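You operate a simulated robot arm through the tools that you are given. There is no shell and no other tool.

You are at the controls of a simulated robot arm. One attempt, no reset.

Task
Pack the grey bowl on the top of the desk. At the end: the brown square cedar block is in the grey bowl; the purple battery is in the grey bowl; whatever was shut is shut again. Leave all else as you found it, and nothing knocked over (what rides in a drawer may roll over).
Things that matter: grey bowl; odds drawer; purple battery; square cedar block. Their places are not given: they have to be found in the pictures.

Only the result counts: the job must be done as asked and must still hold three seconds after the hand-in. Knocking over, shifting, dropping, spilling or breaking anything else fails it.

Robot
A 7-joint arm with a two-finger parallel gripper, fixed in place. Base frame: the origin is at the foot of the arm, x ahead of it, y to its left, z up; the work surface is at about z = 780. Lengths are in mm, angles in degrees, forces in N, time in s.
Its first joint turns from -149.0 to 149.0 degrees. Payload 3.43 kg.
The tool frame sits at the grasp point between the pads (the TCP): z along the fingers, y along the line on which they close. The tips reach 30 mm beyond it. Largest opening 94 mm; finger width 28, thickness 10; the body of the gripper, 50 by 96 mm, starts 55 mm behind the TCP.
Orientation is that of the tool frame in the base frame, as a unit quaternion [w, x, y, z]. With the fingers straight down and closing along the base's y, the tool's x points along the base's -x, its y along +y and its z along -z.

Tools
- The arm moves only by the tool step_arm. Its argument "moves" is a list of rows, each a list of 3 entries, a list of its own where there are three numbers: the turn, a rotation vector about the tool's x, y, z in units of 45 degrees (1.0 is 45 degrees), then the shift along the tool's x, y, z in units of 100 mm (1.0 is 100 mm), then the finger opening in mm, from 0 to 94. In form: [[[ax, ay, az], [dx, dy, dz], jaw], ...]. A call has 1 to 20 rows; each row is the pose to reach, as a shift and turn from the pose commanded when the call began, along the tool's axes at that moment. A call with a number of a shift or a turn outside -1 to 1 is refused whole. Rows are played at 5 a second. More than 50 mm and 8.6 degrees between two rows, or a gripper value outside its range, and nothing of the call is played. A pose out of reach is approached as far as the arm can. The call stops where the force on the tool passes 40 N (or 10 N more than at its start, if that is more) or the arm is blocked; 0.2 s more then pass. The fingers move at their own pace (about 45 mm/s each) and stop on an object; they squeeze with about 22 N. The grip force told is the motor's: it shows also when the fingers shut on nothing. Time passes only in rows, and 0.2 s behind the last, so rows that repeat a pose let the fingers close. It gives the time, the measured TCP pose, the force on the tool (base axes), the opening and the grip force at its end, in the units of the frame above (readings bear some noise), with the torque about the TCP (base axes, N m) and any sound that the robot's microphone picked up.
- Cameras (640 x 400 px; columns grow to the right, rows downward): "scene" is fixed at [219.9, 652.1, 1429.5]; the picture's right is [0.58, -0.81, 0.00], its down [-0.65, -0.47, -0.60] and it looks along [0.49, 0.35, -0.80] (base axes); focal length 297 px, centre (320, 200). "wrist" rides on the gripper at [76, 14, -102] in the tool frame; the picture's right is [-0.18, 0.98, 0.00], its down [-0.75, -0.14, -0.64] and it looks along [-0.63, -0.12, 0.77] (tool axes); focal length 243 px, centre (320, 200).
- get_image(camera): a new picture of that camera. No time passes.
- probe_pixels(camera, pixels): for up to 12 pixels [column, row] of the newest picture of that camera ("zoom" is the newest enlarged one), the place [x, y, z] in the base frame of the surface seen there, good to about 2 mm. No time passes.
- zoom(camera, box): a new picture of the part [left, top, right, bottom] of that camera's present view, enlarged. No time passes.
- close_job(): hands the job in; it is judged then, once.

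Leave the gripper open and the arm clear of the work at the hand-in unless told otherwise.

The tools are called after "Call:" by a JSON object that holds its "method" and its "body". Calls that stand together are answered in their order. step_arm: Moves the arm, as the interface text tells. Its arguments: {"type":"object","properties":{"moves":{"type":"array","items":{"type":"array"}}},"required":["moves"]} The other tools are called the same way: get_image (camera) takes a picture; probe_pixels (camera, pixels) gives the place of the surface under pixels of a picture; zoom (camera, box) takes an enlarged picture of a part of a camera's view; close_job () hands the job in.

At the start:

```text
t: 0.0
position: [602.0, 782.4, 1111.2]
orientation: [0.0, 0.001, 1.0, 0.0]
contact_force: [-0.2, 0.3, -0.6]
moment: [-0.01, 0.0, 0.0]
finger_gap: 94.3
finger_force: 0.0
```

scene: 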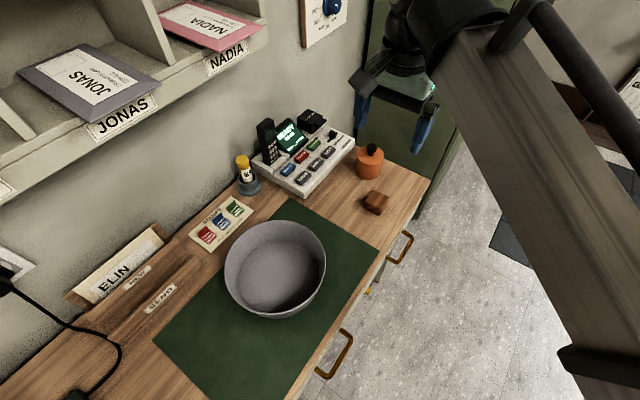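
wrist: 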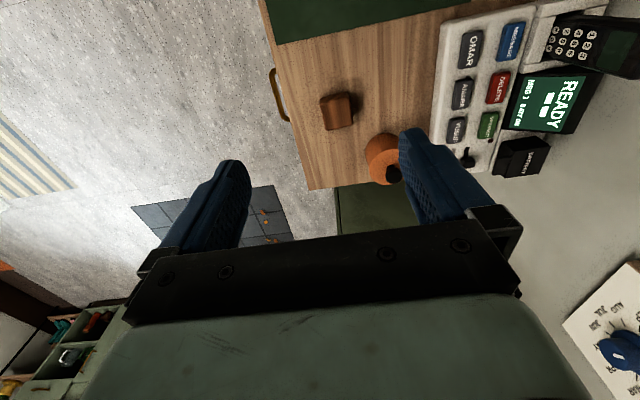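

I see the grey bowl around (275,268), a brown block at about (375,203), an orange weight at (370,160) and two drawer handles at (400,247) and (335,355). I'll zoom in on these areas for detail.

Call:
{"method": "zoom", "body": {"camera": "scene", "box": [220, 90, 460, 240]}}

Call:
{"method": "zoom", "body": {"camera": "scene", "box": [280, 220, 440, 400]}}

Call:
{"method": "probe_pixels", "body": {"camera": "scene", "pixels": [[375, 196], [376, 208], [275, 280], [275, 225], [240, 300], [326, 262], [370, 155], [402, 248], [335, 355], [370, 288], [430, 180], [300, 330]]}}

Call:
{"method": "zoom", "body": {"camera": "wrist", "box": [260, 60, 420, 200]}}

```text
2.67 times, centred on (340, 165) of scene
```

zoom: 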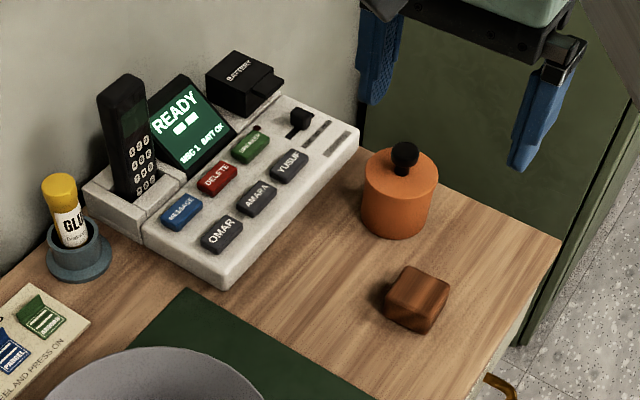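

```text
2.22 times, centred on (360, 310) of scene
```

zoom: 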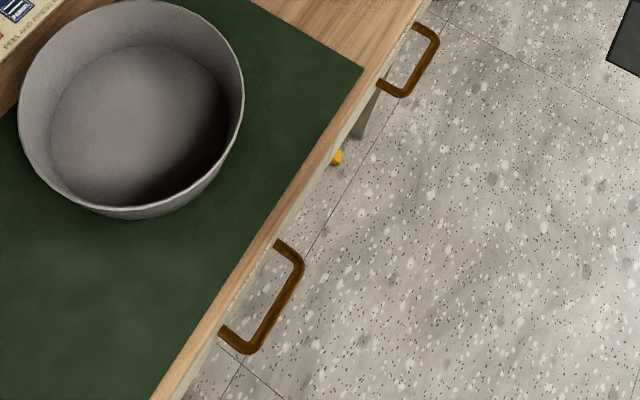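

```text
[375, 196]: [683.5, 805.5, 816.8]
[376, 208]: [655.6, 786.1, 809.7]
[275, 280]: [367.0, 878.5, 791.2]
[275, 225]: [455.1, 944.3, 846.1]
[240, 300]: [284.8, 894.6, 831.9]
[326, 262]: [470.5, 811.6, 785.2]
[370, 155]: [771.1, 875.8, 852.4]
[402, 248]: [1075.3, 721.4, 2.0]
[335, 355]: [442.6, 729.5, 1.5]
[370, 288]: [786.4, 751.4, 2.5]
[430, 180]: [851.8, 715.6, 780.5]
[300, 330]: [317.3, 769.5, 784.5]
```

```text
2.86 times, centred on (340, 130) of wrist
```

zoom: 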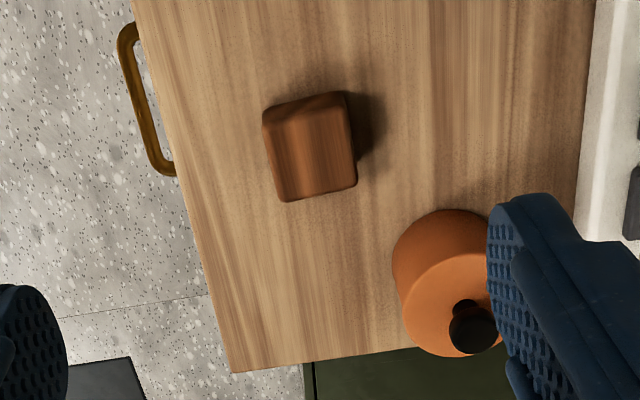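

The newest zoom is the wrist one. I'll zoom in on the handles again in the scene view, then probe them and the desk edge.

Call:
{"method": "zoom", "body": {"camera": "scene", "box": [300, 220, 430, 390]}}

```text
2.35 times, centred on (365, 305) of scene
```

zoom: 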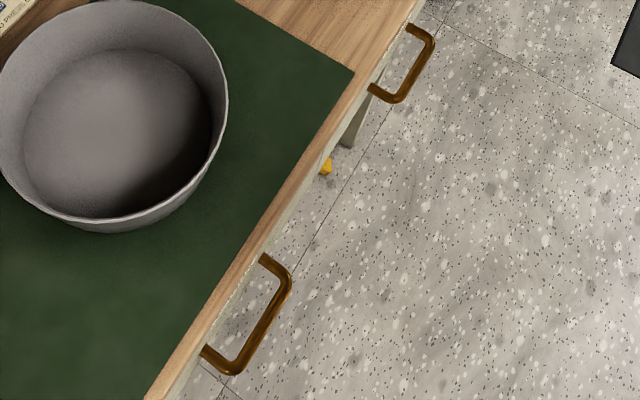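

I'll probe points along both handles and the desk edge in this zoom.

Call:
{"method": "probe_pixels", "body": {"camera": "zoom", "pixels": [[408, 29], [432, 45], [420, 70], [397, 99], [373, 91], [266, 261], [287, 285], [262, 332], [236, 369], [205, 355], [326, 166], [345, 125]]}}

Call:
{"method": "probe_pixels", "body": {"camera": "scene", "pixels": [[422, 195], [405, 220], [388, 247], [362, 288], [330, 335], [295, 392], [378, 255], [355, 185], [400, 168], [280, 200]]}}

```text
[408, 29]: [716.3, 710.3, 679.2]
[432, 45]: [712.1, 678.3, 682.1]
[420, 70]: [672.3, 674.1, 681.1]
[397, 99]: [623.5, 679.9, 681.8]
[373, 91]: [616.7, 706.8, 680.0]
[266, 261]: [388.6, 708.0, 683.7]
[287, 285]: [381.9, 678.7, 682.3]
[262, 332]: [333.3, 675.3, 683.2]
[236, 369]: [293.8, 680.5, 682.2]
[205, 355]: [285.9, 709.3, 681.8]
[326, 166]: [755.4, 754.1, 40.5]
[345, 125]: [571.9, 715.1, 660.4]
```

```text
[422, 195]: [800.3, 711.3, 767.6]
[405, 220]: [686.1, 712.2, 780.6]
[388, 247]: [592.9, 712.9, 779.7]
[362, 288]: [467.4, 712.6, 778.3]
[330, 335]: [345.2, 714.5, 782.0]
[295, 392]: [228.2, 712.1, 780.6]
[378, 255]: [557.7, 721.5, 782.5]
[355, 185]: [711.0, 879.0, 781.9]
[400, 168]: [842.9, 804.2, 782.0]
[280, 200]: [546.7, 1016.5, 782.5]
```

Both handles are horizontal bars along x at z≈682, y≈677, on drawer fronts facing -y. I need to read the drawer labels. I'll move back in -y and turn the wrist camera to look at the drawer fronts.

Call:
{"method": "step_arm", "body": {"moves": [[[0, 0, -0.166], [0, -0.166, 0], 94], [[0, 0, -0.333], [0, -0.333, 0], 94], [[0, 0, -0.5], [0, -0.5, 0], 94], [[0, 0, -0.666], [0, -0.666, 0], 94], [[0, 0, -0.833], [0, -0.833, 0], 94], [[0, 0, -1], [0, -1, 0], 94]]}}

```text
t: 1.4
position: [602.3, 682.5, 1111.1]
orientation: [0.0, -0.384, 0.923, 0.001]
contact_force: [-1.2, -0.3, -0.2]
moment: [0.01, 0.0, 0.01]
finger_gap: 94.3
finger_force: 0.1
```

Next I'll turn another 45°, move further in -y and descend.

Call:
{"method": "step_arm", "body": {"moves": [[[0, 0, -0.166], [0.166, -0.166, 0.166], 94], [[0, 0, -0.333], [0.333, -0.333, 0.333], 94], [[0, 0, -0.5], [0.5, -0.5, 0.5], 94], [[0, 0, -0.666], [0.666, -0.666, 0.666], 94], [[0, 0, -0.833], [0.833, -0.833, 0.833], 94], [[0, 0, -1], [1, -1, 1], 94]]}}

```text
t: 2.8
position: [602.9, 538.0, 1009.9]
orientation: [-0.001, 0.708, -0.706, 0.0]
contact_force: [-0.2, -1.2, -1.3]
moment: [-0.03, 0.02, 0.0]
finger_gap: 94.3
finger_force: 0.0
```

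The tool now has x=-Y, y=-X, z=-Z. I'll go back and down a bit more for a better view of the drawer fronts.

Call:
{"method": "step_arm", "body": {"moves": [[[0, 0, 0], [0.33, 0.2, 0.33], 94], [[0, 0, 0], [0.66, 0.4, 0.66], 94], [[0, 0, 0], [1, 0.6, 1], 94]]}}

Call:
{"method": "get_image", "body": {"camera": "wrist"}}

Call:
{"method": "get_image", "body": {"camera": "scene"}}

```text
refused: row 1 steps farther than a row can; nothing moved
```

```text
taken
```

wrist: 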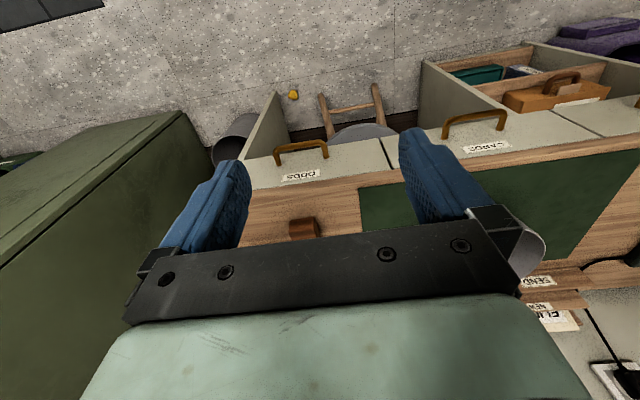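

```text
taken
```

scene: 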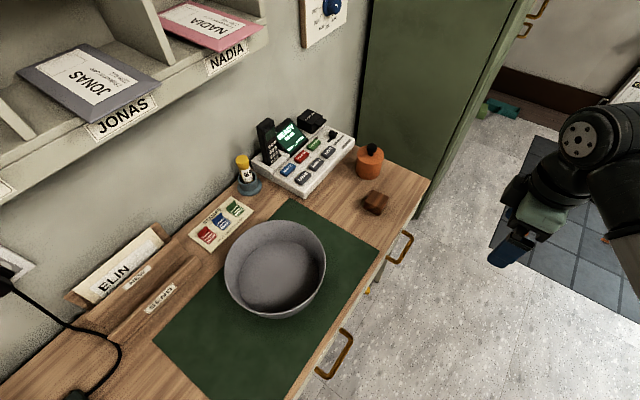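

The image is upside down. The labels appear to read "ODDS" on the x≈668 drawer and something like "CARDS" on the other. I'll zoom in to confirm.

Call:
{"method": "zoom", "body": {"camera": "wrist", "box": [200, 70, 420, 250]}}

Call:
{"method": "zoom", "body": {"camera": "wrist", "box": [410, 0, 640, 170]}}

Call:
{"method": "probe_pixels", "body": {"camera": "wrist", "pixels": [[300, 150], [302, 176], [300, 165], [260, 170], [380, 150], [250, 155], [385, 168], [330, 172]]}}

```text
2.22 times, centred on (310, 160) of wrist
```

zoom: 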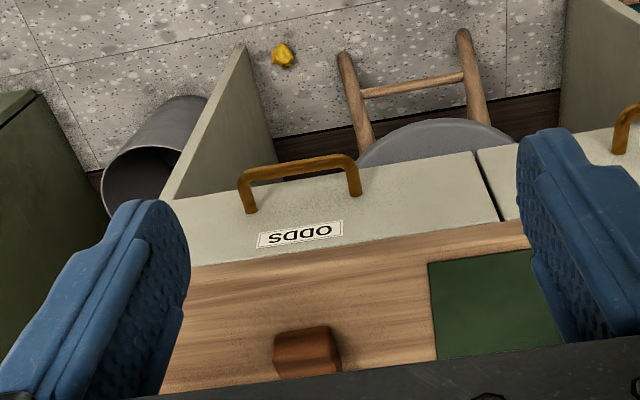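

```text
2.35 times, centred on (525, 85) of wrist
```

zoom: 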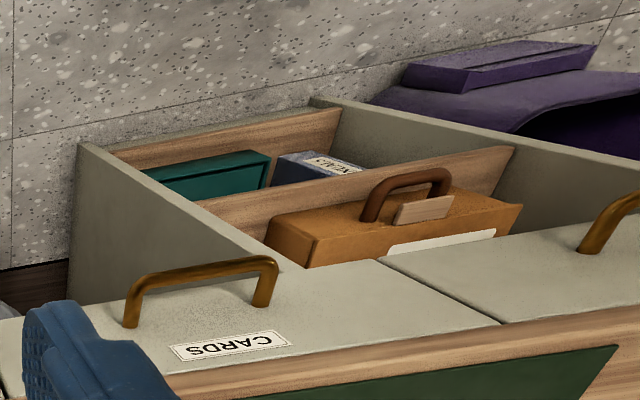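

```text
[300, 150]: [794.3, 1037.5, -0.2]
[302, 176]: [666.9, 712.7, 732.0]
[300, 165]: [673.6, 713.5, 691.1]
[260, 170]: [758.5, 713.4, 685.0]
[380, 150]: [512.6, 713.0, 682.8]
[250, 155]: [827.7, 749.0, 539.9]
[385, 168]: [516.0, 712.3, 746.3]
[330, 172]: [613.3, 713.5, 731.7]
```

The odds drawer is the one with its handle centred near x≈667. Now I'll take a closer look at the block and bowl from the scene camera, which has a clear view.

Call:
{"method": "zoom", "body": {"camera": "scene", "box": [340, 170, 420, 220]}}

Call:
{"method": "probe_pixels", "body": {"camera": "zoom", "pixels": [[240, 165], [280, 170], [330, 185], [395, 230], [340, 240], [250, 215], [220, 240], [290, 290], [330, 320], [395, 280], [360, 270], [290, 180]]}}

Call:
{"method": "probe_pixels", "body": {"camera": "scene", "pixels": [[275, 221], [226, 265], [325, 262], [270, 316], [300, 310], [305, 230], [275, 275], [285, 290], [295, 275], [250, 290], [320, 285], [315, 300]]}}

```text
8.00 times, centred on (380, 195) of scene
```

zoom: 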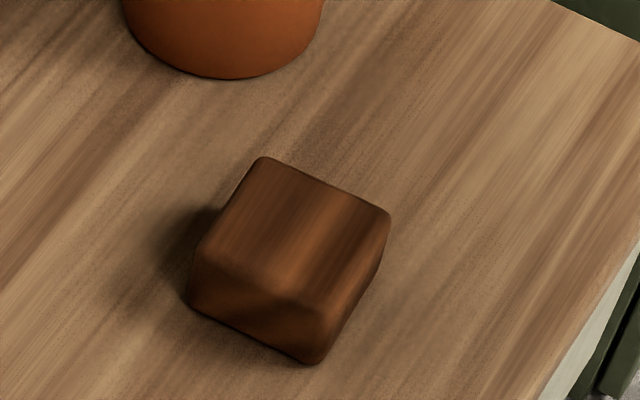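

```text
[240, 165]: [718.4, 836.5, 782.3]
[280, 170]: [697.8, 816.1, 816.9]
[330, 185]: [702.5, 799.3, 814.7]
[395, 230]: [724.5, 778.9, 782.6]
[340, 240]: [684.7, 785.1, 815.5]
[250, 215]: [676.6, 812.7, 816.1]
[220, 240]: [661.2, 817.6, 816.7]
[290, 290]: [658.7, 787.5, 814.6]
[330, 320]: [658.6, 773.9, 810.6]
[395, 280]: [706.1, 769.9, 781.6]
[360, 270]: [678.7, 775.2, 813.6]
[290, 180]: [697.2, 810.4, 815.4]
```

```text
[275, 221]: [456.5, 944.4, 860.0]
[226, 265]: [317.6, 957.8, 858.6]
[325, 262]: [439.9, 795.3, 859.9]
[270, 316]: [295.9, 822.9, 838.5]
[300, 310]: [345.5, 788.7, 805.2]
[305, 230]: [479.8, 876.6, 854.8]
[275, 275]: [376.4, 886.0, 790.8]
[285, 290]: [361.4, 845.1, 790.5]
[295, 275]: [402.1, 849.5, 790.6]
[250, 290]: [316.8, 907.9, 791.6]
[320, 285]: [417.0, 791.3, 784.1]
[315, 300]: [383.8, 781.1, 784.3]
```

The block's top is at z≈816, spanning roughly x 660–707, y 782–827, nearly axis-aligned, with its centre about (683,804). It's about 1055 mm out, so I'll need to tilt the tool outward (toward +Y). I'll tilt 40° and move toward it while high.

Call:
{"method": "step_arm", "body": {"moves": [[[0, -0.15, 0], [-0.166, -0.133, 0], 80], [[0, -0.3, 0], [-0.333, -0.266, 0], 80], [[0, -0.45, 0], [-0.5, -0.4, 0], 80], [[0, -0.6, 0], [-0.666, -0.533, 0], 80], [[0, -0.75, 0], [-0.833, -0.666, 0], 80], [[0, -0.889, 0], [-1, -0.8, 0], 80]]}}

Call:
{"method": "get_image", "body": {"camera": "wrist"}}

```text
t: 4.2
position: [682.6, 640.2, 1011.4]
orientation: [0.242, -0.664, 0.665, 0.242]
contact_force: [-0.1, 0.6, 0.8]
moment: [-0.02, -0.02, 0.02]
finger_gap: 80.1
finger_force: 0.0
```

```text
taken
```

wrist: 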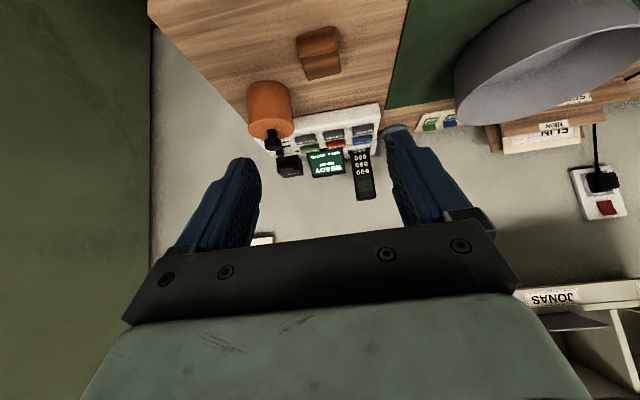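

The tilt is reached. I'll zoom in on the block from the wrist to check its yaw.

Call:
{"method": "zoom", "body": {"camera": "wrist", "box": [270, 10, 370, 90]}}

Call:
{"method": "probe_pixels", "body": {"camera": "wrist", "pixels": [[300, 42], [337, 32], [303, 53], [340, 45], [320, 60], [308, 76], [338, 68], [320, 45]]}}

```text
5.00 times, centred on (320, 50) of wrist
```

zoom: 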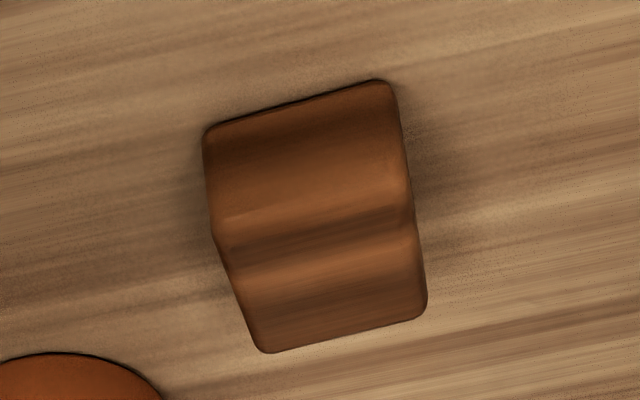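

```text
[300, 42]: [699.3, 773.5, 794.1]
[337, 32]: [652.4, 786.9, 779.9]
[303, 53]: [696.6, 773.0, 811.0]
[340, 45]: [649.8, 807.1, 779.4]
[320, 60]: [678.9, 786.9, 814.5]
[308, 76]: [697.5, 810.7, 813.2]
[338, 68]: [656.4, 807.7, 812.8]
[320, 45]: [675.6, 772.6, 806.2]
```

The block's front face is at y≈773 and it runs along x, with its centre about (680,796). I'll approach along the tool axis, aiming for TCP (680,785,818).

Call:
{"method": "step_arm", "body": {"moves": [[[0, 0, 0], [0.044, 0.01, 0.333], 80], [[0, 0, 0], [0.088, 0.02, 0.666], 80], [[0, 0, 0], [0.132, 0.026, 1.0], 80]]}}

Call:
{"method": "get_image", "body": {"camera": "wrist"}}

Call:
{"method": "get_image", "body": {"camera": "scene"}}

```text
t: 5.0
position: [681.2, 694.1, 927.0]
orientation: [-0.241, 0.666, -0.664, -0.241]
contact_force: [0.4, -0.3, 0.0]
moment: [0.02, 0.01, 0.02]
finger_gap: 79.8
finger_force: 0.0
```

```text
taken
```

wrist: 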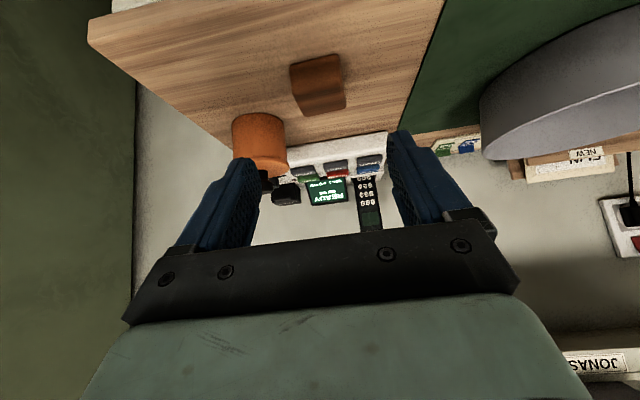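

```text
taken
```

scene: 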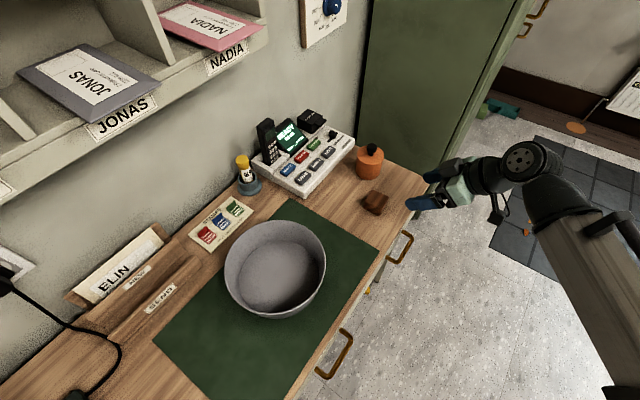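

On the approach line, 142 mm to go. I'll advance 100 mm along the tool axis.

Call:
{"method": "step_arm", "body": {"moves": [[[0, 0, 0], [0, 0.012, 0.333], 80], [[0, 0, 0], [0, 0.012, 0.666], 80], [[0, 0, 0], [0, 0.012, 0.9], 80], [[0, 0, 0], [0, 0.012, 1.0], 80]]}}

Call:
{"method": "get_image", "body": {"camera": "wrist"}}

Call:
{"method": "zoom", "body": {"camera": "scene", "box": [340, 140, 440, 220]}}

```text
t: 6.0
position: [679.5, 759.2, 848.6]
orientation: [-0.241, 0.665, -0.664, -0.243]
contact_force: [-0.5, -0.1, 0.1]
moment: [0.02, 0.02, 0.03]
finger_gap: 80.1
finger_force: 0.1
```

```text
taken
```

wrist: 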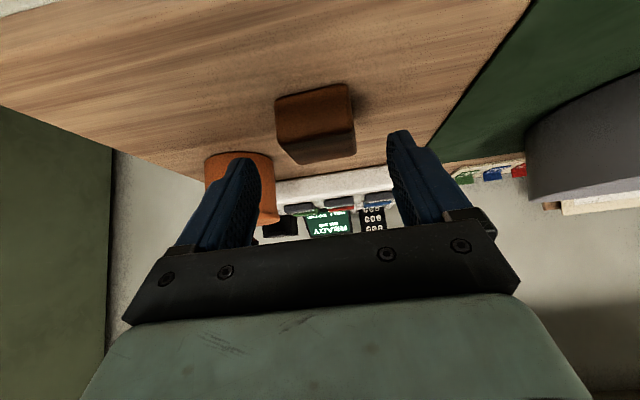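

```text
5.00 times, centred on (390, 180) of scene
```

zoom: 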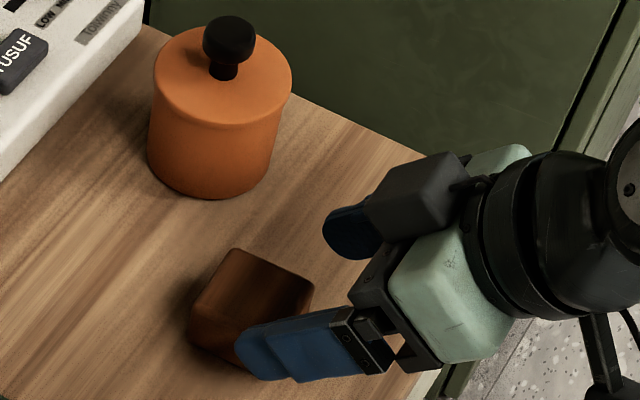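

Alignment looks good. I'll advance the last 40 mm in small steps.

Call:
{"method": "step_arm", "body": {"moves": [[[0, 0, 0], [0, 0, 0.1], 80], [[0, 0, 0], [0, 0, 0.2], 80], [[0, 0, 0], [0, 0, 0.3], 80], [[0, 0, 0], [0, 0, 0.35], 80], [[0, 0, 0], [0, 0, 0.4], 80]]}}

Call:
{"method": "zoom", "body": {"camera": "scene", "box": [340, 140, 440, 220]}}

Call:
{"method": "get_image", "body": {"camera": "wrist"}}

```text
t: 7.2
position: [680.8, 784.7, 819.3]
orientation: [-0.242, 0.664, -0.664, -0.242]
contact_force: [0.2, -0.5, 0.9]
moment: [0.01, -0.02, 0.01]
finger_gap: 80.2
finger_force: 0.0
```

```text
5.00 times, centred on (390, 180) of scene
```

zoom: 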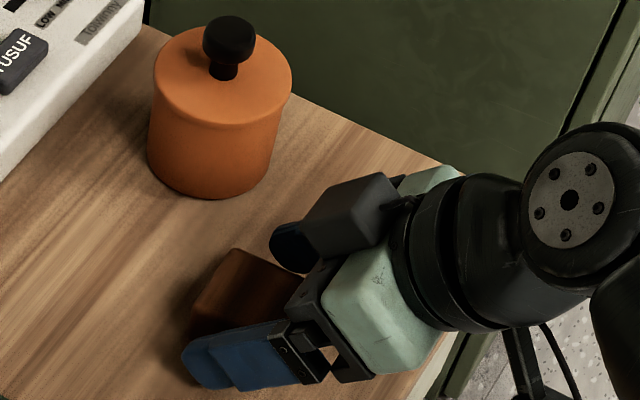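

```text
taken
```

wrist: 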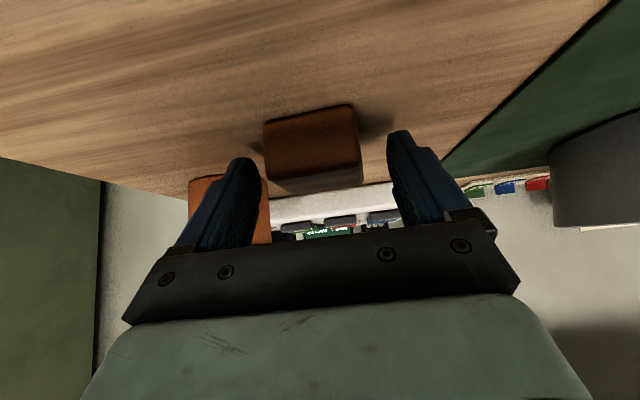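

The fingers straddle the block. Closing now.

Call:
{"method": "step_arm", "body": {"moves": [[[0, 0, 0], [0, 0, 0], 60], [[0, 0, 0], [0, 0, 0], 40], [[0, 0, 0], [0, 0, 0], 30], [[0, 0, 0], [0, 0, 0], 30], [[0, 0, 0], [0, 0, 0], 30]]}}

```text
t: 8.4
position: [680.3, 786.2, 817.8]
orientation: [0.243, -0.664, 0.665, 0.242]
contact_force: [1.3, 0.1, -0.5]
moment: [-0.03, 0.0, -0.01]
finger_gap: 53.2
finger_force: 21.9
```

Gripped at 53 mm with 22 N. I'll lift straight up 100 mm.

Call:
{"method": "step_arm", "body": {"moves": [[[0, 0, 0], [-0.064, 0, -0.077], 30], [[0, 0, 0], [-0.21, 0, -0.25], 30], [[0, 0, 0], [-0.43, 0, -0.51], 30], [[0, 0, 0], [-0.643, 0, -0.766], 30]]}}

Call:
{"method": "get_image", "body": {"camera": "scene"}}

Call:
{"method": "get_image", "body": {"camera": "wrist"}}

```text
t: 9.4
position: [678.7, 784.4, 918.4]
orientation: [0.242, -0.665, 0.665, 0.241]
contact_force: [-1.0, 0.0, -0.9]
moment: [0.01, -0.03, -0.02]
finger_gap: 53.3
finger_force: 21.9
```

```text
taken
```

scene: 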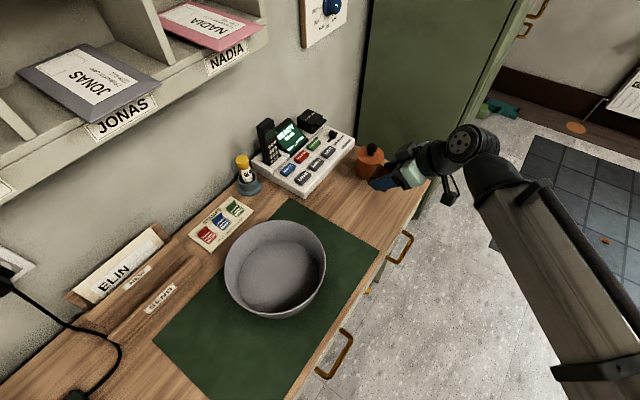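

```text
taken
```

wrist: 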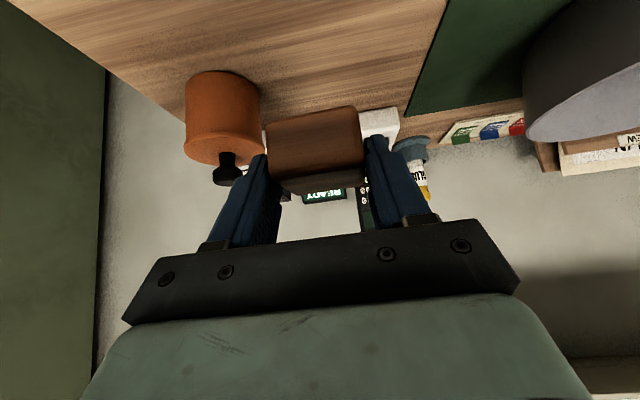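

The block is held securely. Before moving to the bowl (centre ≈ (380,877), rim z≈860), I'll check where the shelf's front edge and the other obstacles are.

Call:
{"method": "probe_pixels", "body": {"camera": "scene", "pixels": [[120, 125], [230, 60], [60, 150], [110, 70], [245, 165], [268, 130], [310, 175], [60, 60], [135, 75], [215, 35], [10, 190], [80, 395]]}}

```text
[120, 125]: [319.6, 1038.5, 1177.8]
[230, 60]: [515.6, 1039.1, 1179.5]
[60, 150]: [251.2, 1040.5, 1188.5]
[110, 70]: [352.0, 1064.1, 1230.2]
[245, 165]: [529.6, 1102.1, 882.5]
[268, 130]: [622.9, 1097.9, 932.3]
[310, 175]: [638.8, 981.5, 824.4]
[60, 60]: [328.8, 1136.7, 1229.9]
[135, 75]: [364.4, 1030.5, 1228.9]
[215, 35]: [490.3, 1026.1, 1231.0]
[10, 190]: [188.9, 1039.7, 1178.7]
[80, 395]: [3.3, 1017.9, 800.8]
```

The shelf is well clear (y>1026, z>1178). I'll raise 50 mm and move 100 mm in -X.

Call:
{"method": "step_arm", "body": {"moves": [[[0, 0, 0], [-0.16, 0.0, -0.19], 30], [[0, 0, 0], [-0.32, 0.25, -0.383], 30], [[0, 0, 0], [-0.32, 0.6, -0.383], 30], [[0, 0, 0], [-0.32, 1.0, -0.383], 30]]}}

```text
t: 10.4
position: [577.2, 785.2, 968.7]
orientation: [-0.242, 0.664, -0.664, -0.242]
contact_force: [0.9, 0.1, -0.2]
moment: [0.0, 0.03, 0.02]
finger_gap: 53.1
finger_force: 21.9
```

Next, another 100 mm in -X, +40 mm in Y, and reduce the tilt to 20°.

Call:
{"method": "step_arm", "body": {"moves": [[[0, 0.111, 0], [-0.08, 0.25, 0.064], 30], [[0, 0.222, 0], [-0.15, 0.5, 0.129], 30], [[0, 0.333, 0], [-0.23, 0.75, 0.193], 30], [[0, 0.444, 0], [-0.306, 1.0, 0.257], 30]]}}

```text
t: 11.4
position: [477.5, 826.7, 968.4]
orientation: [0.122, -0.696, 0.697, 0.122]
contact_force: [-0.1, -0.2, -0.6]
moment: [0.02, 0.01, -0.02]
finger_gap: 53.3
finger_force: 22.0
```

I'll move above the bowl.

Call:
{"method": "step_arm", "body": {"moves": [[[0, 0, 0], [-0.15, 0.33, 0.055], 30], [[0, 0, 0], [-0.3, 0.66, 0.109], 30], [[0, 0, 0], [-0.451, 1.0, 0.164], 30]]}}

Call:
{"method": "get_image", "body": {"camera": "scene"}}

Call:
{"method": "get_image", "body": {"camera": "wrist"}}

```text
t: 12.2
position: [377.3, 874.3, 969.3]
orientation: [0.123, -0.696, 0.697, 0.122]
contact_force: [-0.7, 0.7, -1.4]
moment: [0.01, 0.03, 0.03]
finger_gap: 53.0
finger_force: 22.0
```

```text
taken
```

scene: 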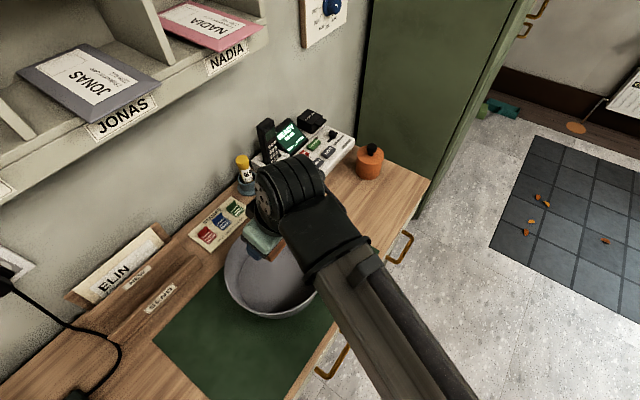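

```text
taken
```

wrist: 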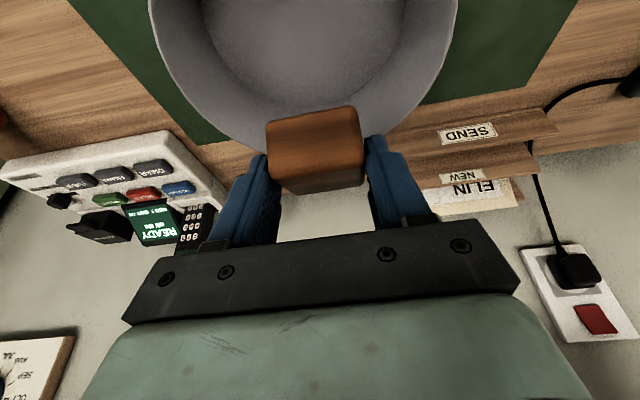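

Over the bowl. I'll shift 17 mm in -X and descend 100 mm.

Call:
{"method": "step_arm", "body": {"moves": [[[0, 0, 0], [0.103, 0.1, 0.282], 30], [[0, 0, 0], [0.205, 0.17, 0.564], 30], [[0, 0, 0], [0.274, 0.17, 0.752], 30], [[0, 0, 0], [0.342, 0.17, 0.94], 30]]}}

Call:
{"method": "get_image", "body": {"camera": "wrist"}}

```text
t: 13.2
position: [361.0, 874.5, 865.7]
orientation: [-0.122, 0.697, -0.695, -0.124]
contact_force: [0.5, 0.3, -0.7]
moment: [0.0, 0.02, -0.02]
finger_gap: 53.4
finger_force: 22.8
```

```text
taken
```

wrist: 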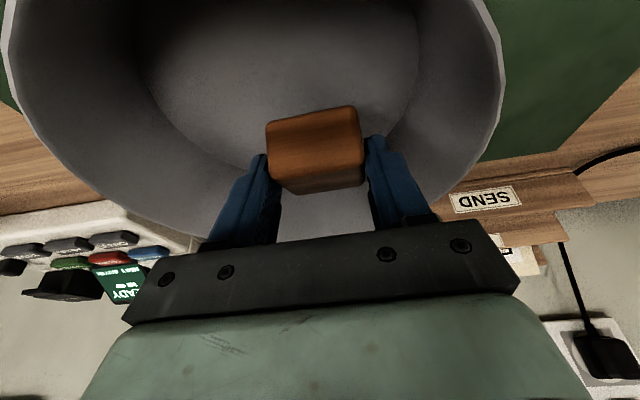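

Now the final descent of about 22 mm in small steps, watching the force.

Call:
{"method": "step_arm", "body": {"moves": [[[0, 0, 0], [0.027, 0, 0.075], 30], [[0, 0, 0], [0.055, 0, 0.15], 30], [[0, 0, 0], [0.068, 0, 0.188], 30]]}}

```text
t: 14.0
position: [362.1, 873.6, 847.1]
orientation: [0.123, -0.696, 0.697, 0.123]
contact_force: [0.5, -0.8, -0.6]
moment: [-0.04, -0.01, 0.02]
finger_gap: 53.1
finger_force: 22.1
```

Call:
{"method": "step_arm", "body": {"moves": [[[0, 0, 0], [0.007, 0, 0.02], 30], [[0, 0, 0], [0.014, 0, 0.04], 30], [[0, 0, 0], [0.021, 0, 0.06], 30]]}}

```text
t: 14.8
position: [360.3, 873.4, 841.8]
orientation: [0.124, -0.696, 0.697, 0.123]
contact_force: [0.7, 0.7, -0.6]
moment: [0.02, -0.02, -0.03]
finger_gap: 53.2
finger_force: 22.1
```

Still no contact; I'll go a few millimetres lower.

Call:
{"method": "step_arm", "body": {"moves": [[[0, 0, 0], [0.007, 0, 0.02], 30], [[0, 0, 0], [0.014, 0, 0.04], 30]]}}

Call:
{"method": "get_image", "body": {"camera": "wrist"}}

```text
t: 15.4
position: [361.9, 873.0, 838.4]
orientation: [0.124, -0.696, 0.696, 0.123]
contact_force: [0.5, 0.2, 6.7]
moment: [0.17, -0.16, -0.04]
finger_gap: 53.2
finger_force: 21.7
```

```text
taken
```

wrist: 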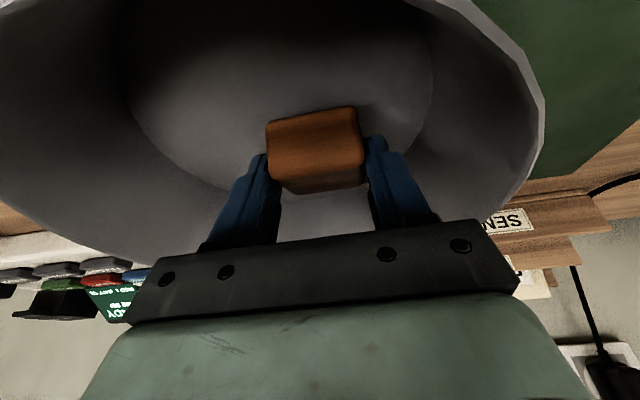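

The block's bottom edge touches the floor of the bowl (6.7 N). Opening to 76 mm.

Call:
{"method": "step_arm", "body": {"moves": [[[0, 0, 0], [0, 0, 0], 58], [[0, 0, 0], [0, 0, 0], 66], [[0, 0, 0], [0, 0, 0], 76], [[0, 0, 0], [0, 0, 0], 76]]}}

Call:
{"method": "get_image", "body": {"camera": "wrist"}}

```text
t: 16.4
position: [361.0, 873.8, 836.4]
orientation: [0.122, -0.696, 0.697, 0.122]
contact_force: [0.7, 0.4, 0.1]
moment: [-0.01, -0.01, 0.03]
finger_gap: 76.1
finger_force: 0.1
```

```text
taken
```

wrist: 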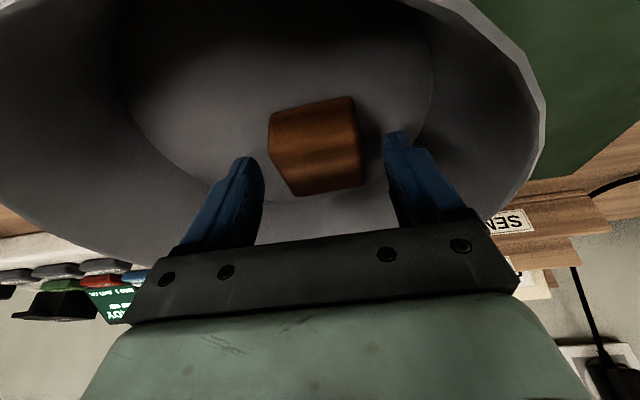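

The block sits flat in the bowl. I'll go straight up.

Call:
{"method": "step_arm", "body": {"moves": [[[0, 0, 0], [-0.034, 0, -0.094], 76], [[0, 0, 0], [-0.12, 0, -0.33], 76], [[0, 0, 0], [-0.23, 0, -0.63], 76], [[0, 0, 0], [-0.342, 0, -0.94], 76]]}}

Call:
{"method": "get_image", "body": {"camera": "wrist"}}

```text
t: 17.4
position: [361.4, 871.9, 938.4]
orientation: [0.123, -0.696, 0.697, 0.123]
contact_force: [-0.2, -0.7, -0.7]
moment: [-0.03, 0.02, 0.0]
finger_gap: 75.9
finger_force: 0.1
```

```text
taken
```

wrist: 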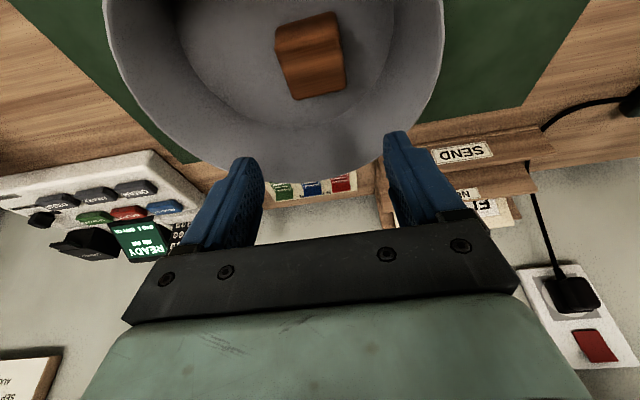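

Next is the odds drawer. I'll back off in -Y and +X while turning the tool back 45° about its axis.

Call:
{"method": "step_arm", "body": {"moves": [[[0, 0, 0.166], [0.157, -0.166, -0.057], 76], [[0, 0, 0.333], [0.313, -0.333, -0.114], 76], [[0, 0, 0.5], [0.47, -0.5, -0.171], 76], [[0, 0, 0.666], [0.627, -0.666, -0.228], 76], [[0, 0, 0.833], [0.783, -0.833, -0.285], 76], [[0, 0, 1], [0.94, -1, -0.342], 76]]}}

```text
t: 18.8
position: [461.8, 773.7, 935.9]
orientation: [0.066, -0.376, 0.91, 0.16]
contact_force: [1.1, 0.0, -1.4]
moment: [0.02, 0.02, 0.0]
finger_gap: 76.0
finger_force: 0.0
```

I'll continue the second 45° turn and retreat.

Call:
{"method": "step_arm", "body": {"moves": [[[0, 0, 0.166], [0.018, -0.16, -0.046], 76], [[0, 0, 0.333], [0.036, -0.32, -0.091], 76], [[0, 0, 0.5], [0.054, -0.48, -0.137], 76], [[0, 0, 0.666], [0.072, -0.64, -0.183], 76], [[0, 0, 0.833], [0.09, -0.8, -0.228], 76], [[0, 0, 1], [0.108, -0.956, -0.274], 76]]}}

```text
t: 20.2
position: [522.7, 693.5, 937.0]
orientation: [0.0, 0.001, 0.985, 0.174]
contact_force: [-0.6, 0.0, 0.2]
moment: [-0.02, -0.01, -0.02]
finger_gap: 75.8
finger_force: 0.0
```

Now the tool x=-X. I'll tilt to 60° (fingers pointing toward +Y and down) and move back and right.

Call:
{"method": "step_arm", "body": {"moves": [[[-0.148, 0, 0], [-0.166, -0.157, -0.057], 60], [[-0.296, 0, 0], [-0.333, -0.313, -0.114], 60], [[-0.444, 0, 0], [-0.5, -0.47, -0.171], 60], [[-0.592, 0, 0], [-0.666, -0.627, -0.228], 60], [[-0.74, 0, 0], [-0.833, -0.783, -0.285], 60], [[-0.889, 0, 0], [-1, -0.94, -0.342], 60]]}}

Call:
{"method": "get_image", "body": {"camera": "wrist"}}

Call:
{"method": "get_image", "body": {"camera": "scene"}}

```text
t: 21.6
position: [621.7, 594.1, 938.1]
orientation: [0.0, 0.0, 0.865, 0.502]
contact_force: [0.5, 0.7, -0.6]
moment: [0.01, 0.04, -0.01]
finger_gap: 60.0
finger_force: 0.1
```

```text
taken
```

wrist: 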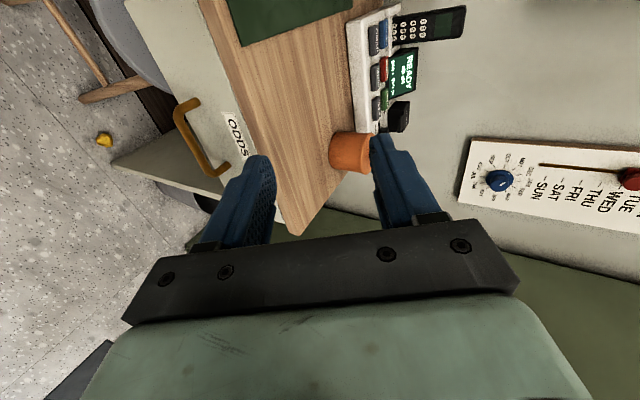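

```text
taken
```

scene: 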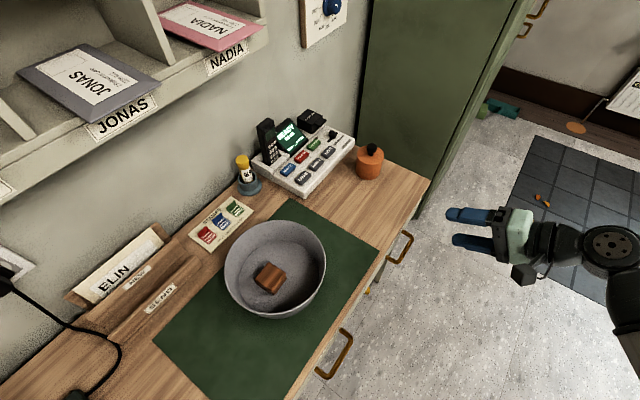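

I'll probe the handle from this wrist view (bar around (190,135)).

Call:
{"method": "zoom", "body": {"camera": "wrist", "box": [140, 70, 260, 200]}}

```text
3.08 times, centred on (200, 135) of wrist
```

zoom: 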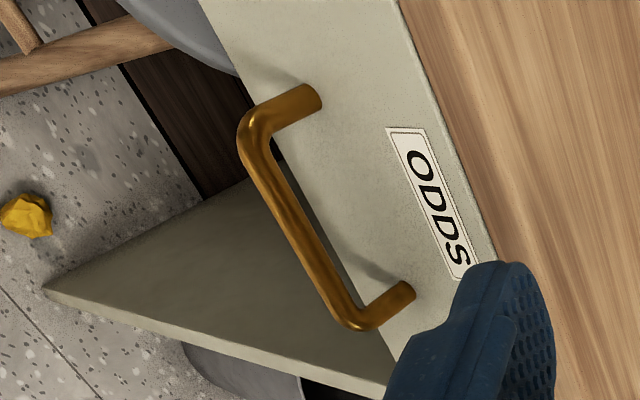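

Call:
{"method": "probe_pixels", "body": {"camera": "zoom", "pixels": [[281, 205], [292, 230], [304, 255], [272, 212], [286, 240], [300, 215], [297, 95], [392, 300], [340, 200], [210, 20], [400, 360], [345, 240]]}}

```text
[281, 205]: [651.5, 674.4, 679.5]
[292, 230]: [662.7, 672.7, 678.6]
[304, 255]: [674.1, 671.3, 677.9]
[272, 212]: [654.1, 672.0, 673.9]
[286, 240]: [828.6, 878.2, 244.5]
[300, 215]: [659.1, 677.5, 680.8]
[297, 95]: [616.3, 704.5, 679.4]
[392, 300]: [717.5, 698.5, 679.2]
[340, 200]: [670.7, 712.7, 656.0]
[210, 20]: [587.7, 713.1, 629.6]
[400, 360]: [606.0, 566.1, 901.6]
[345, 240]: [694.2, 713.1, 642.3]
```

Bar centre is about (667, 676, 677), radius ≈5, and the front face is at y=713. I'll use a 50° tilt. First I'll lower and align in x.

Call:
{"method": "step_arm", "body": {"moves": [[[0.074, 0, 0], [-0.151, -0.295, 0.155], 50], [[0.148, 0, 0], [-0.302, -0.59, 0.31], 40], [[0.222, 0, 0], [-0.453, -0.886, 0.465], 30], [[0.222, 0, 0], [-0.453, -0.886, 0.465], 30]]}}

```text
t: 22.6
position: [668.6, 590.0, 836.6]
orientation: [0.001, -0.001, 0.906, 0.423]
contact_force: [0.6, 0.8, 0.0]
moment: [0.01, 0.03, 0.03]
finger_gap: 30.1
finger_force: 0.0
```

Now down to the pre-approach point, about 100 mm back along the tool axis from the grasp.

Call:
{"method": "step_arm", "body": {"moves": [[[0, 0, 0], [0.008, -0.34, 0.283], 30], [[0, 0, 0], [0.016, -0.675, 0.566], 30], [[0, 0, 0], [0.016, -0.675, 0.566], 30]]}}

Call:
{"method": "get_image", "body": {"camera": "wrist"}}

Call:
{"method": "get_image", "body": {"camera": "scene"}}

```text
t: 23.4
position: [665.8, 589.9, 749.1]
orientation: [0.0, 0.0, 0.906, 0.423]
contact_force: [0.4, -0.4, -0.5]
moment: [0.01, 0.01, 0.0]
finger_gap: 29.9
finger_force: 0.2
```

```text
taken
```

wrist: 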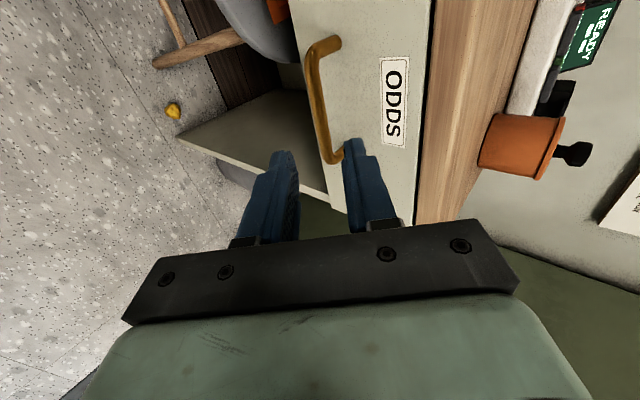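

```text
taken
```

scene: 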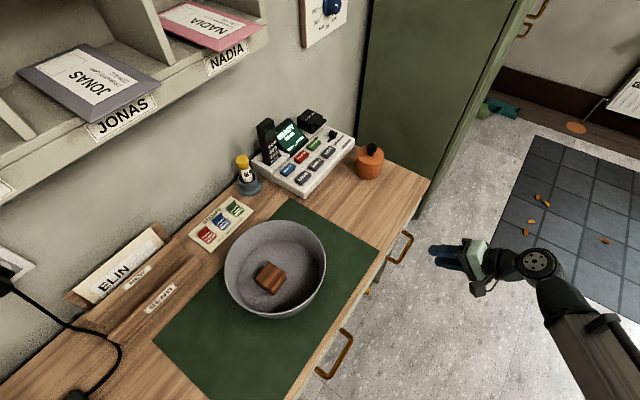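

Alignment looks right. I'll re-probe the bar before the final approach.

Call:
{"method": "zoom", "body": {"camera": "wrist", "box": [280, 20, 400, 180]}}

Call:
{"method": "probe_pixels", "body": {"camera": "wrist", "pixels": [[317, 80], [319, 100], [322, 120], [315, 100], [323, 100], [326, 140]]}}

```text
2.50 times, centred on (340, 100) of wrist
```

zoom: 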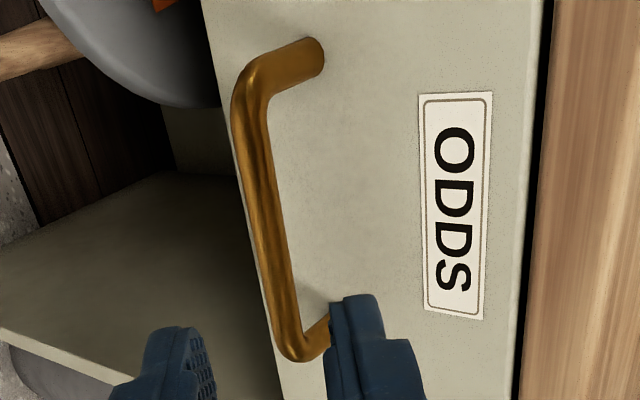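

```text
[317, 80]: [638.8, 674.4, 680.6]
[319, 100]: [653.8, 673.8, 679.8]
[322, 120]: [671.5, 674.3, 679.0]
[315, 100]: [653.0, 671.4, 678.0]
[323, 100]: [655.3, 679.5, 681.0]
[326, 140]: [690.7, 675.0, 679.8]
```

The bar centre is confirmed. I'll advance 100 mm along the tool axis.

Call:
{"method": "step_arm", "body": {"moves": [[[0, 0, 0], [0, 0, 0.35], 30], [[0, 0, 0], [0, 0, 0.65], 30], [[0, 0, 0], [0, 0, 0.8], 30], [[0, 0, 0], [0, 0, 0.9], 30], [[0, 0, 0], [0, 0, 1.0], 30]]}}

Call:
{"method": "get_image", "body": {"camera": "wrist"}}

Call:
{"method": "zoom", "body": {"camera": "scene", "box": [360, 190, 480, 290]}}

```text
t: 24.6
position: [665.3, 665.9, 684.8]
orientation: [0.0, 0.0, 0.906, 0.424]
contact_force: [-0.6, -0.7, -0.5]
moment: [-0.03, -0.01, 0.01]
finger_gap: 30.3
finger_force: 0.1
```

```text
taken
```

wrist: 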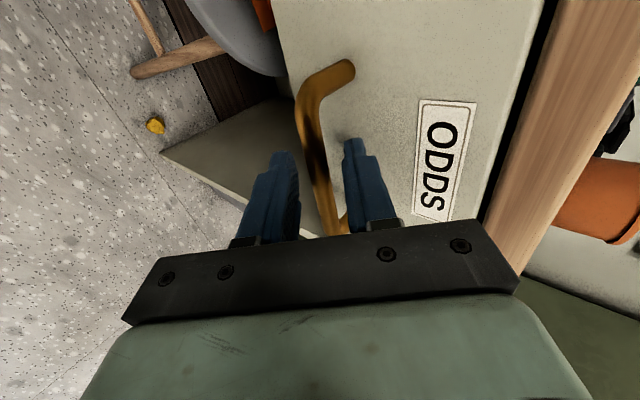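

```text
4.00 times, centred on (420, 240) of scene
```

zoom: 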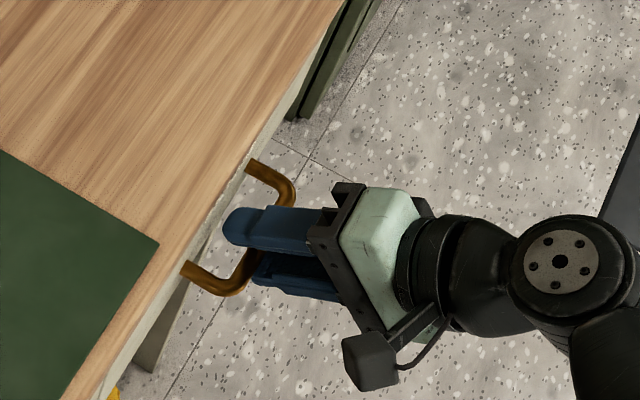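

The fingers straddle the bar. Closing on it.

Call:
{"method": "step_arm", "body": {"moves": [[[0, 0, 0], [0, 0, 0], 15], [[0, 0, 0], [0, 0, 0], 5], [[0, 0, 0], [0, 0, 0], 0], [[0, 0, 0], [0, 0, 0], 0]]}}

```text
t: 25.6
position: [664.7, 665.7, 685.3]
orientation: [0.001, -0.001, 0.907, 0.422]
contact_force: [-1.3, 2.0, -1.5]
moment: [-0.04, -0.88, 0.43]
finger_gap: 12.0
finger_force: 45.1
```

Gripped the bar (12 mm gap). I'll pull straight in -Y by 100 mm.

Call:
{"method": "step_arm", "body": {"moves": [[[0, 0, 0], [0, -0.064, -0.077], 0], [[0, 0, 0], [0, -0.129, -0.153], 0], [[0, 0, 0], [0, -0.257, -0.306], 0], [[0, 0, 0], [0, -0.386, -0.46], 0], [[0, 0, 0], [0, -0.514, -0.613], 0], [[0, 0, 0], [0, -0.643, -0.766], 0]]}}

Call:
{"method": "get_image", "body": {"camera": "scene"}}

Call:
{"method": "get_image", "body": {"camera": "wrist"}}

```text
t: 27.0
position: [665.1, 566.1, 684.4]
orientation: [0.0, 0.0, 0.906, 0.423]
contact_force: [3.3, -0.9, 4.0]
moment: [-0.06, -0.43, 1.08]
finger_gap: 11.8
finger_force: 45.0
```

```text
taken
```

scene: 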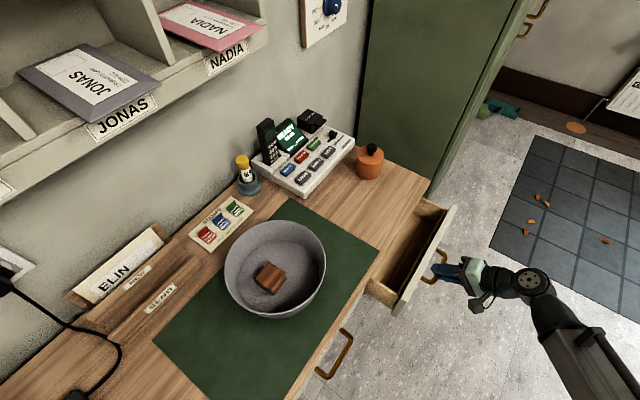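

```text
taken
```

wrist: 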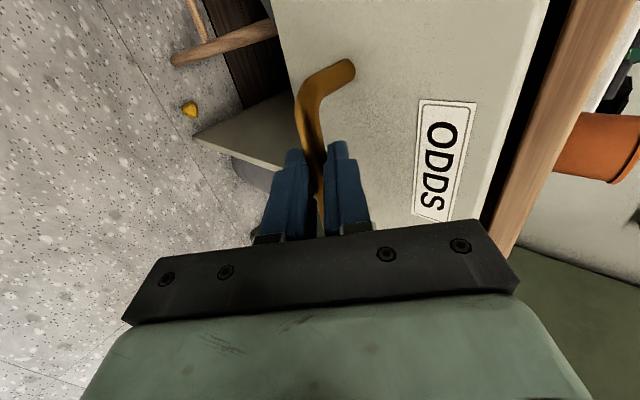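

The drawer opened 100 mm. Pulling another 100 mm, gently.

Call:
{"method": "step_arm", "body": {"moves": [[[0, 0, 0], [0, -0.129, -0.153], 0], [[0, 0, 0], [0, -0.257, -0.306], 0], [[0, 0, 0], [0, -0.386, -0.46], 0], [[0, 0, 0], [0, -0.514, -0.613], 0], [[0, 0, 0], [0, -0.643, -0.766], 0]]}}

Call:
{"method": "get_image", "body": {"camera": "scene"}}

```text
t: 28.2
position: [664.5, 467.1, 685.7]
orientation: [0.0, 0.0, 0.906, 0.423]
contact_force: [4.3, -2.0, 16.6]
moment: [0.2, -0.76, 0.63]
finger_gap: 12.0
finger_force: 44.9
```

```text
taken
```

scene: 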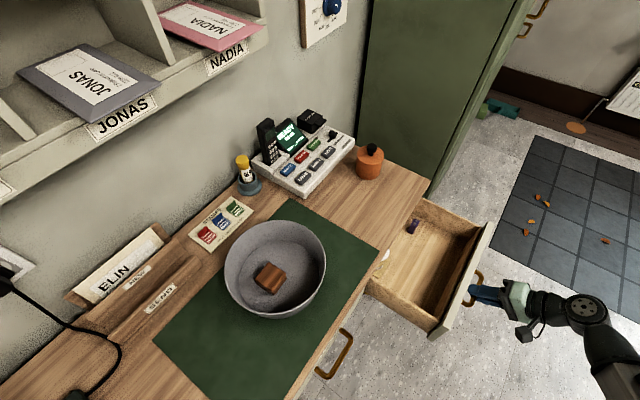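

Things are appearing at the rear of the drawer: something purple near (413,227) and something white at (385,255). I'll zoom in.

Call:
{"method": "zoom", "body": {"camera": "scene", "box": [360, 190, 500, 340]}}

Call:
{"method": "probe_pixels", "body": {"camera": "scene", "pixels": [[413, 227], [385, 256], [430, 270], [480, 250], [430, 320], [425, 210], [405, 290]]}}

```text
2.67 times, centred on (430, 265) of scene
```

zoom: 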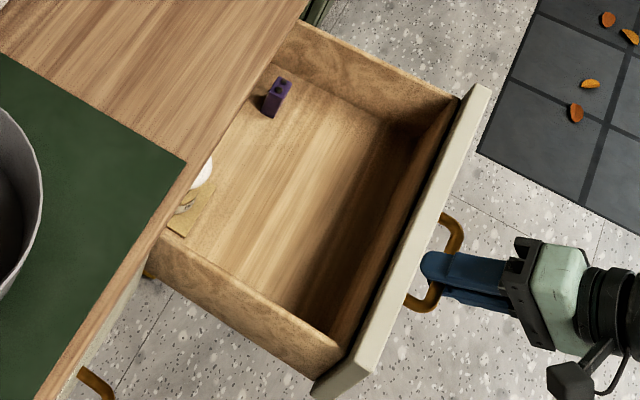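

```text
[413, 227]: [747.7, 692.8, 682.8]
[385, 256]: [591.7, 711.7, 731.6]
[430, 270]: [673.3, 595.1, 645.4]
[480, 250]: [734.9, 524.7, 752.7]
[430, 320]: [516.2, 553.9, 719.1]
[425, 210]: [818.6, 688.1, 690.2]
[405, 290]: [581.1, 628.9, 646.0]
```

The purple battery stands at about (748, 693), just under the desk's edge. I'll pull a further 80 mm, slowly, so there's room for the gripper.

Call:
{"method": "step_arm", "body": {"moves": [[[0, 0, 0], [0, -0.1, -0.12], 0], [[0, 0, 0], [0, -0.2, -0.24], 0], [[0, 0, 0], [0, -0.3, -0.36], 0], [[0, 0, 0], [0, -0.4, -0.48], 0], [[0, 0, 0], [0, -0.514, -0.613], 0]]}}

Call:
{"method": "get_image", "body": {"camera": "scene"}}

Call:
{"method": "zoom", "body": {"camera": "scene", "box": [360, 190, 500, 340]}}

```text
t: 29.4
position: [664.3, 386.2, 684.3]
orientation: [0.0, -0.001, 0.906, 0.423]
contact_force: [3.6, 0.5, 11.3]
moment: [0.07, -0.63, 0.81]
finger_gap: 11.5
finger_force: 44.5
```

```text
taken
```

scene: 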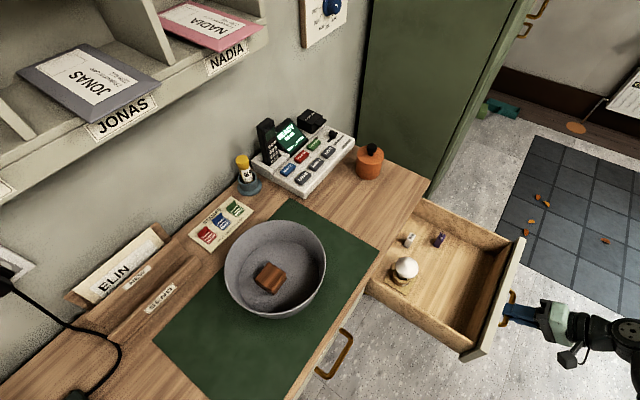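

```text
2.67 times, centred on (430, 265) of scene
```

zoom: 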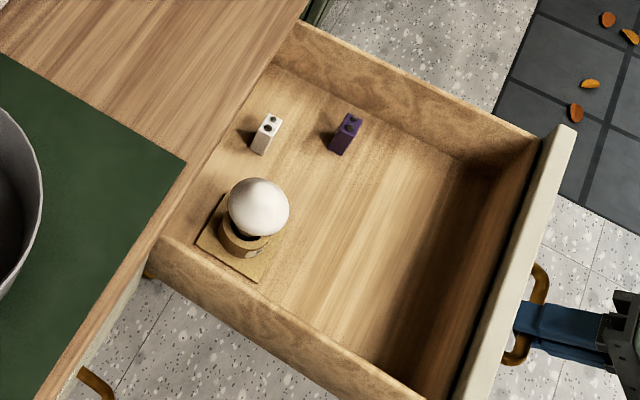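

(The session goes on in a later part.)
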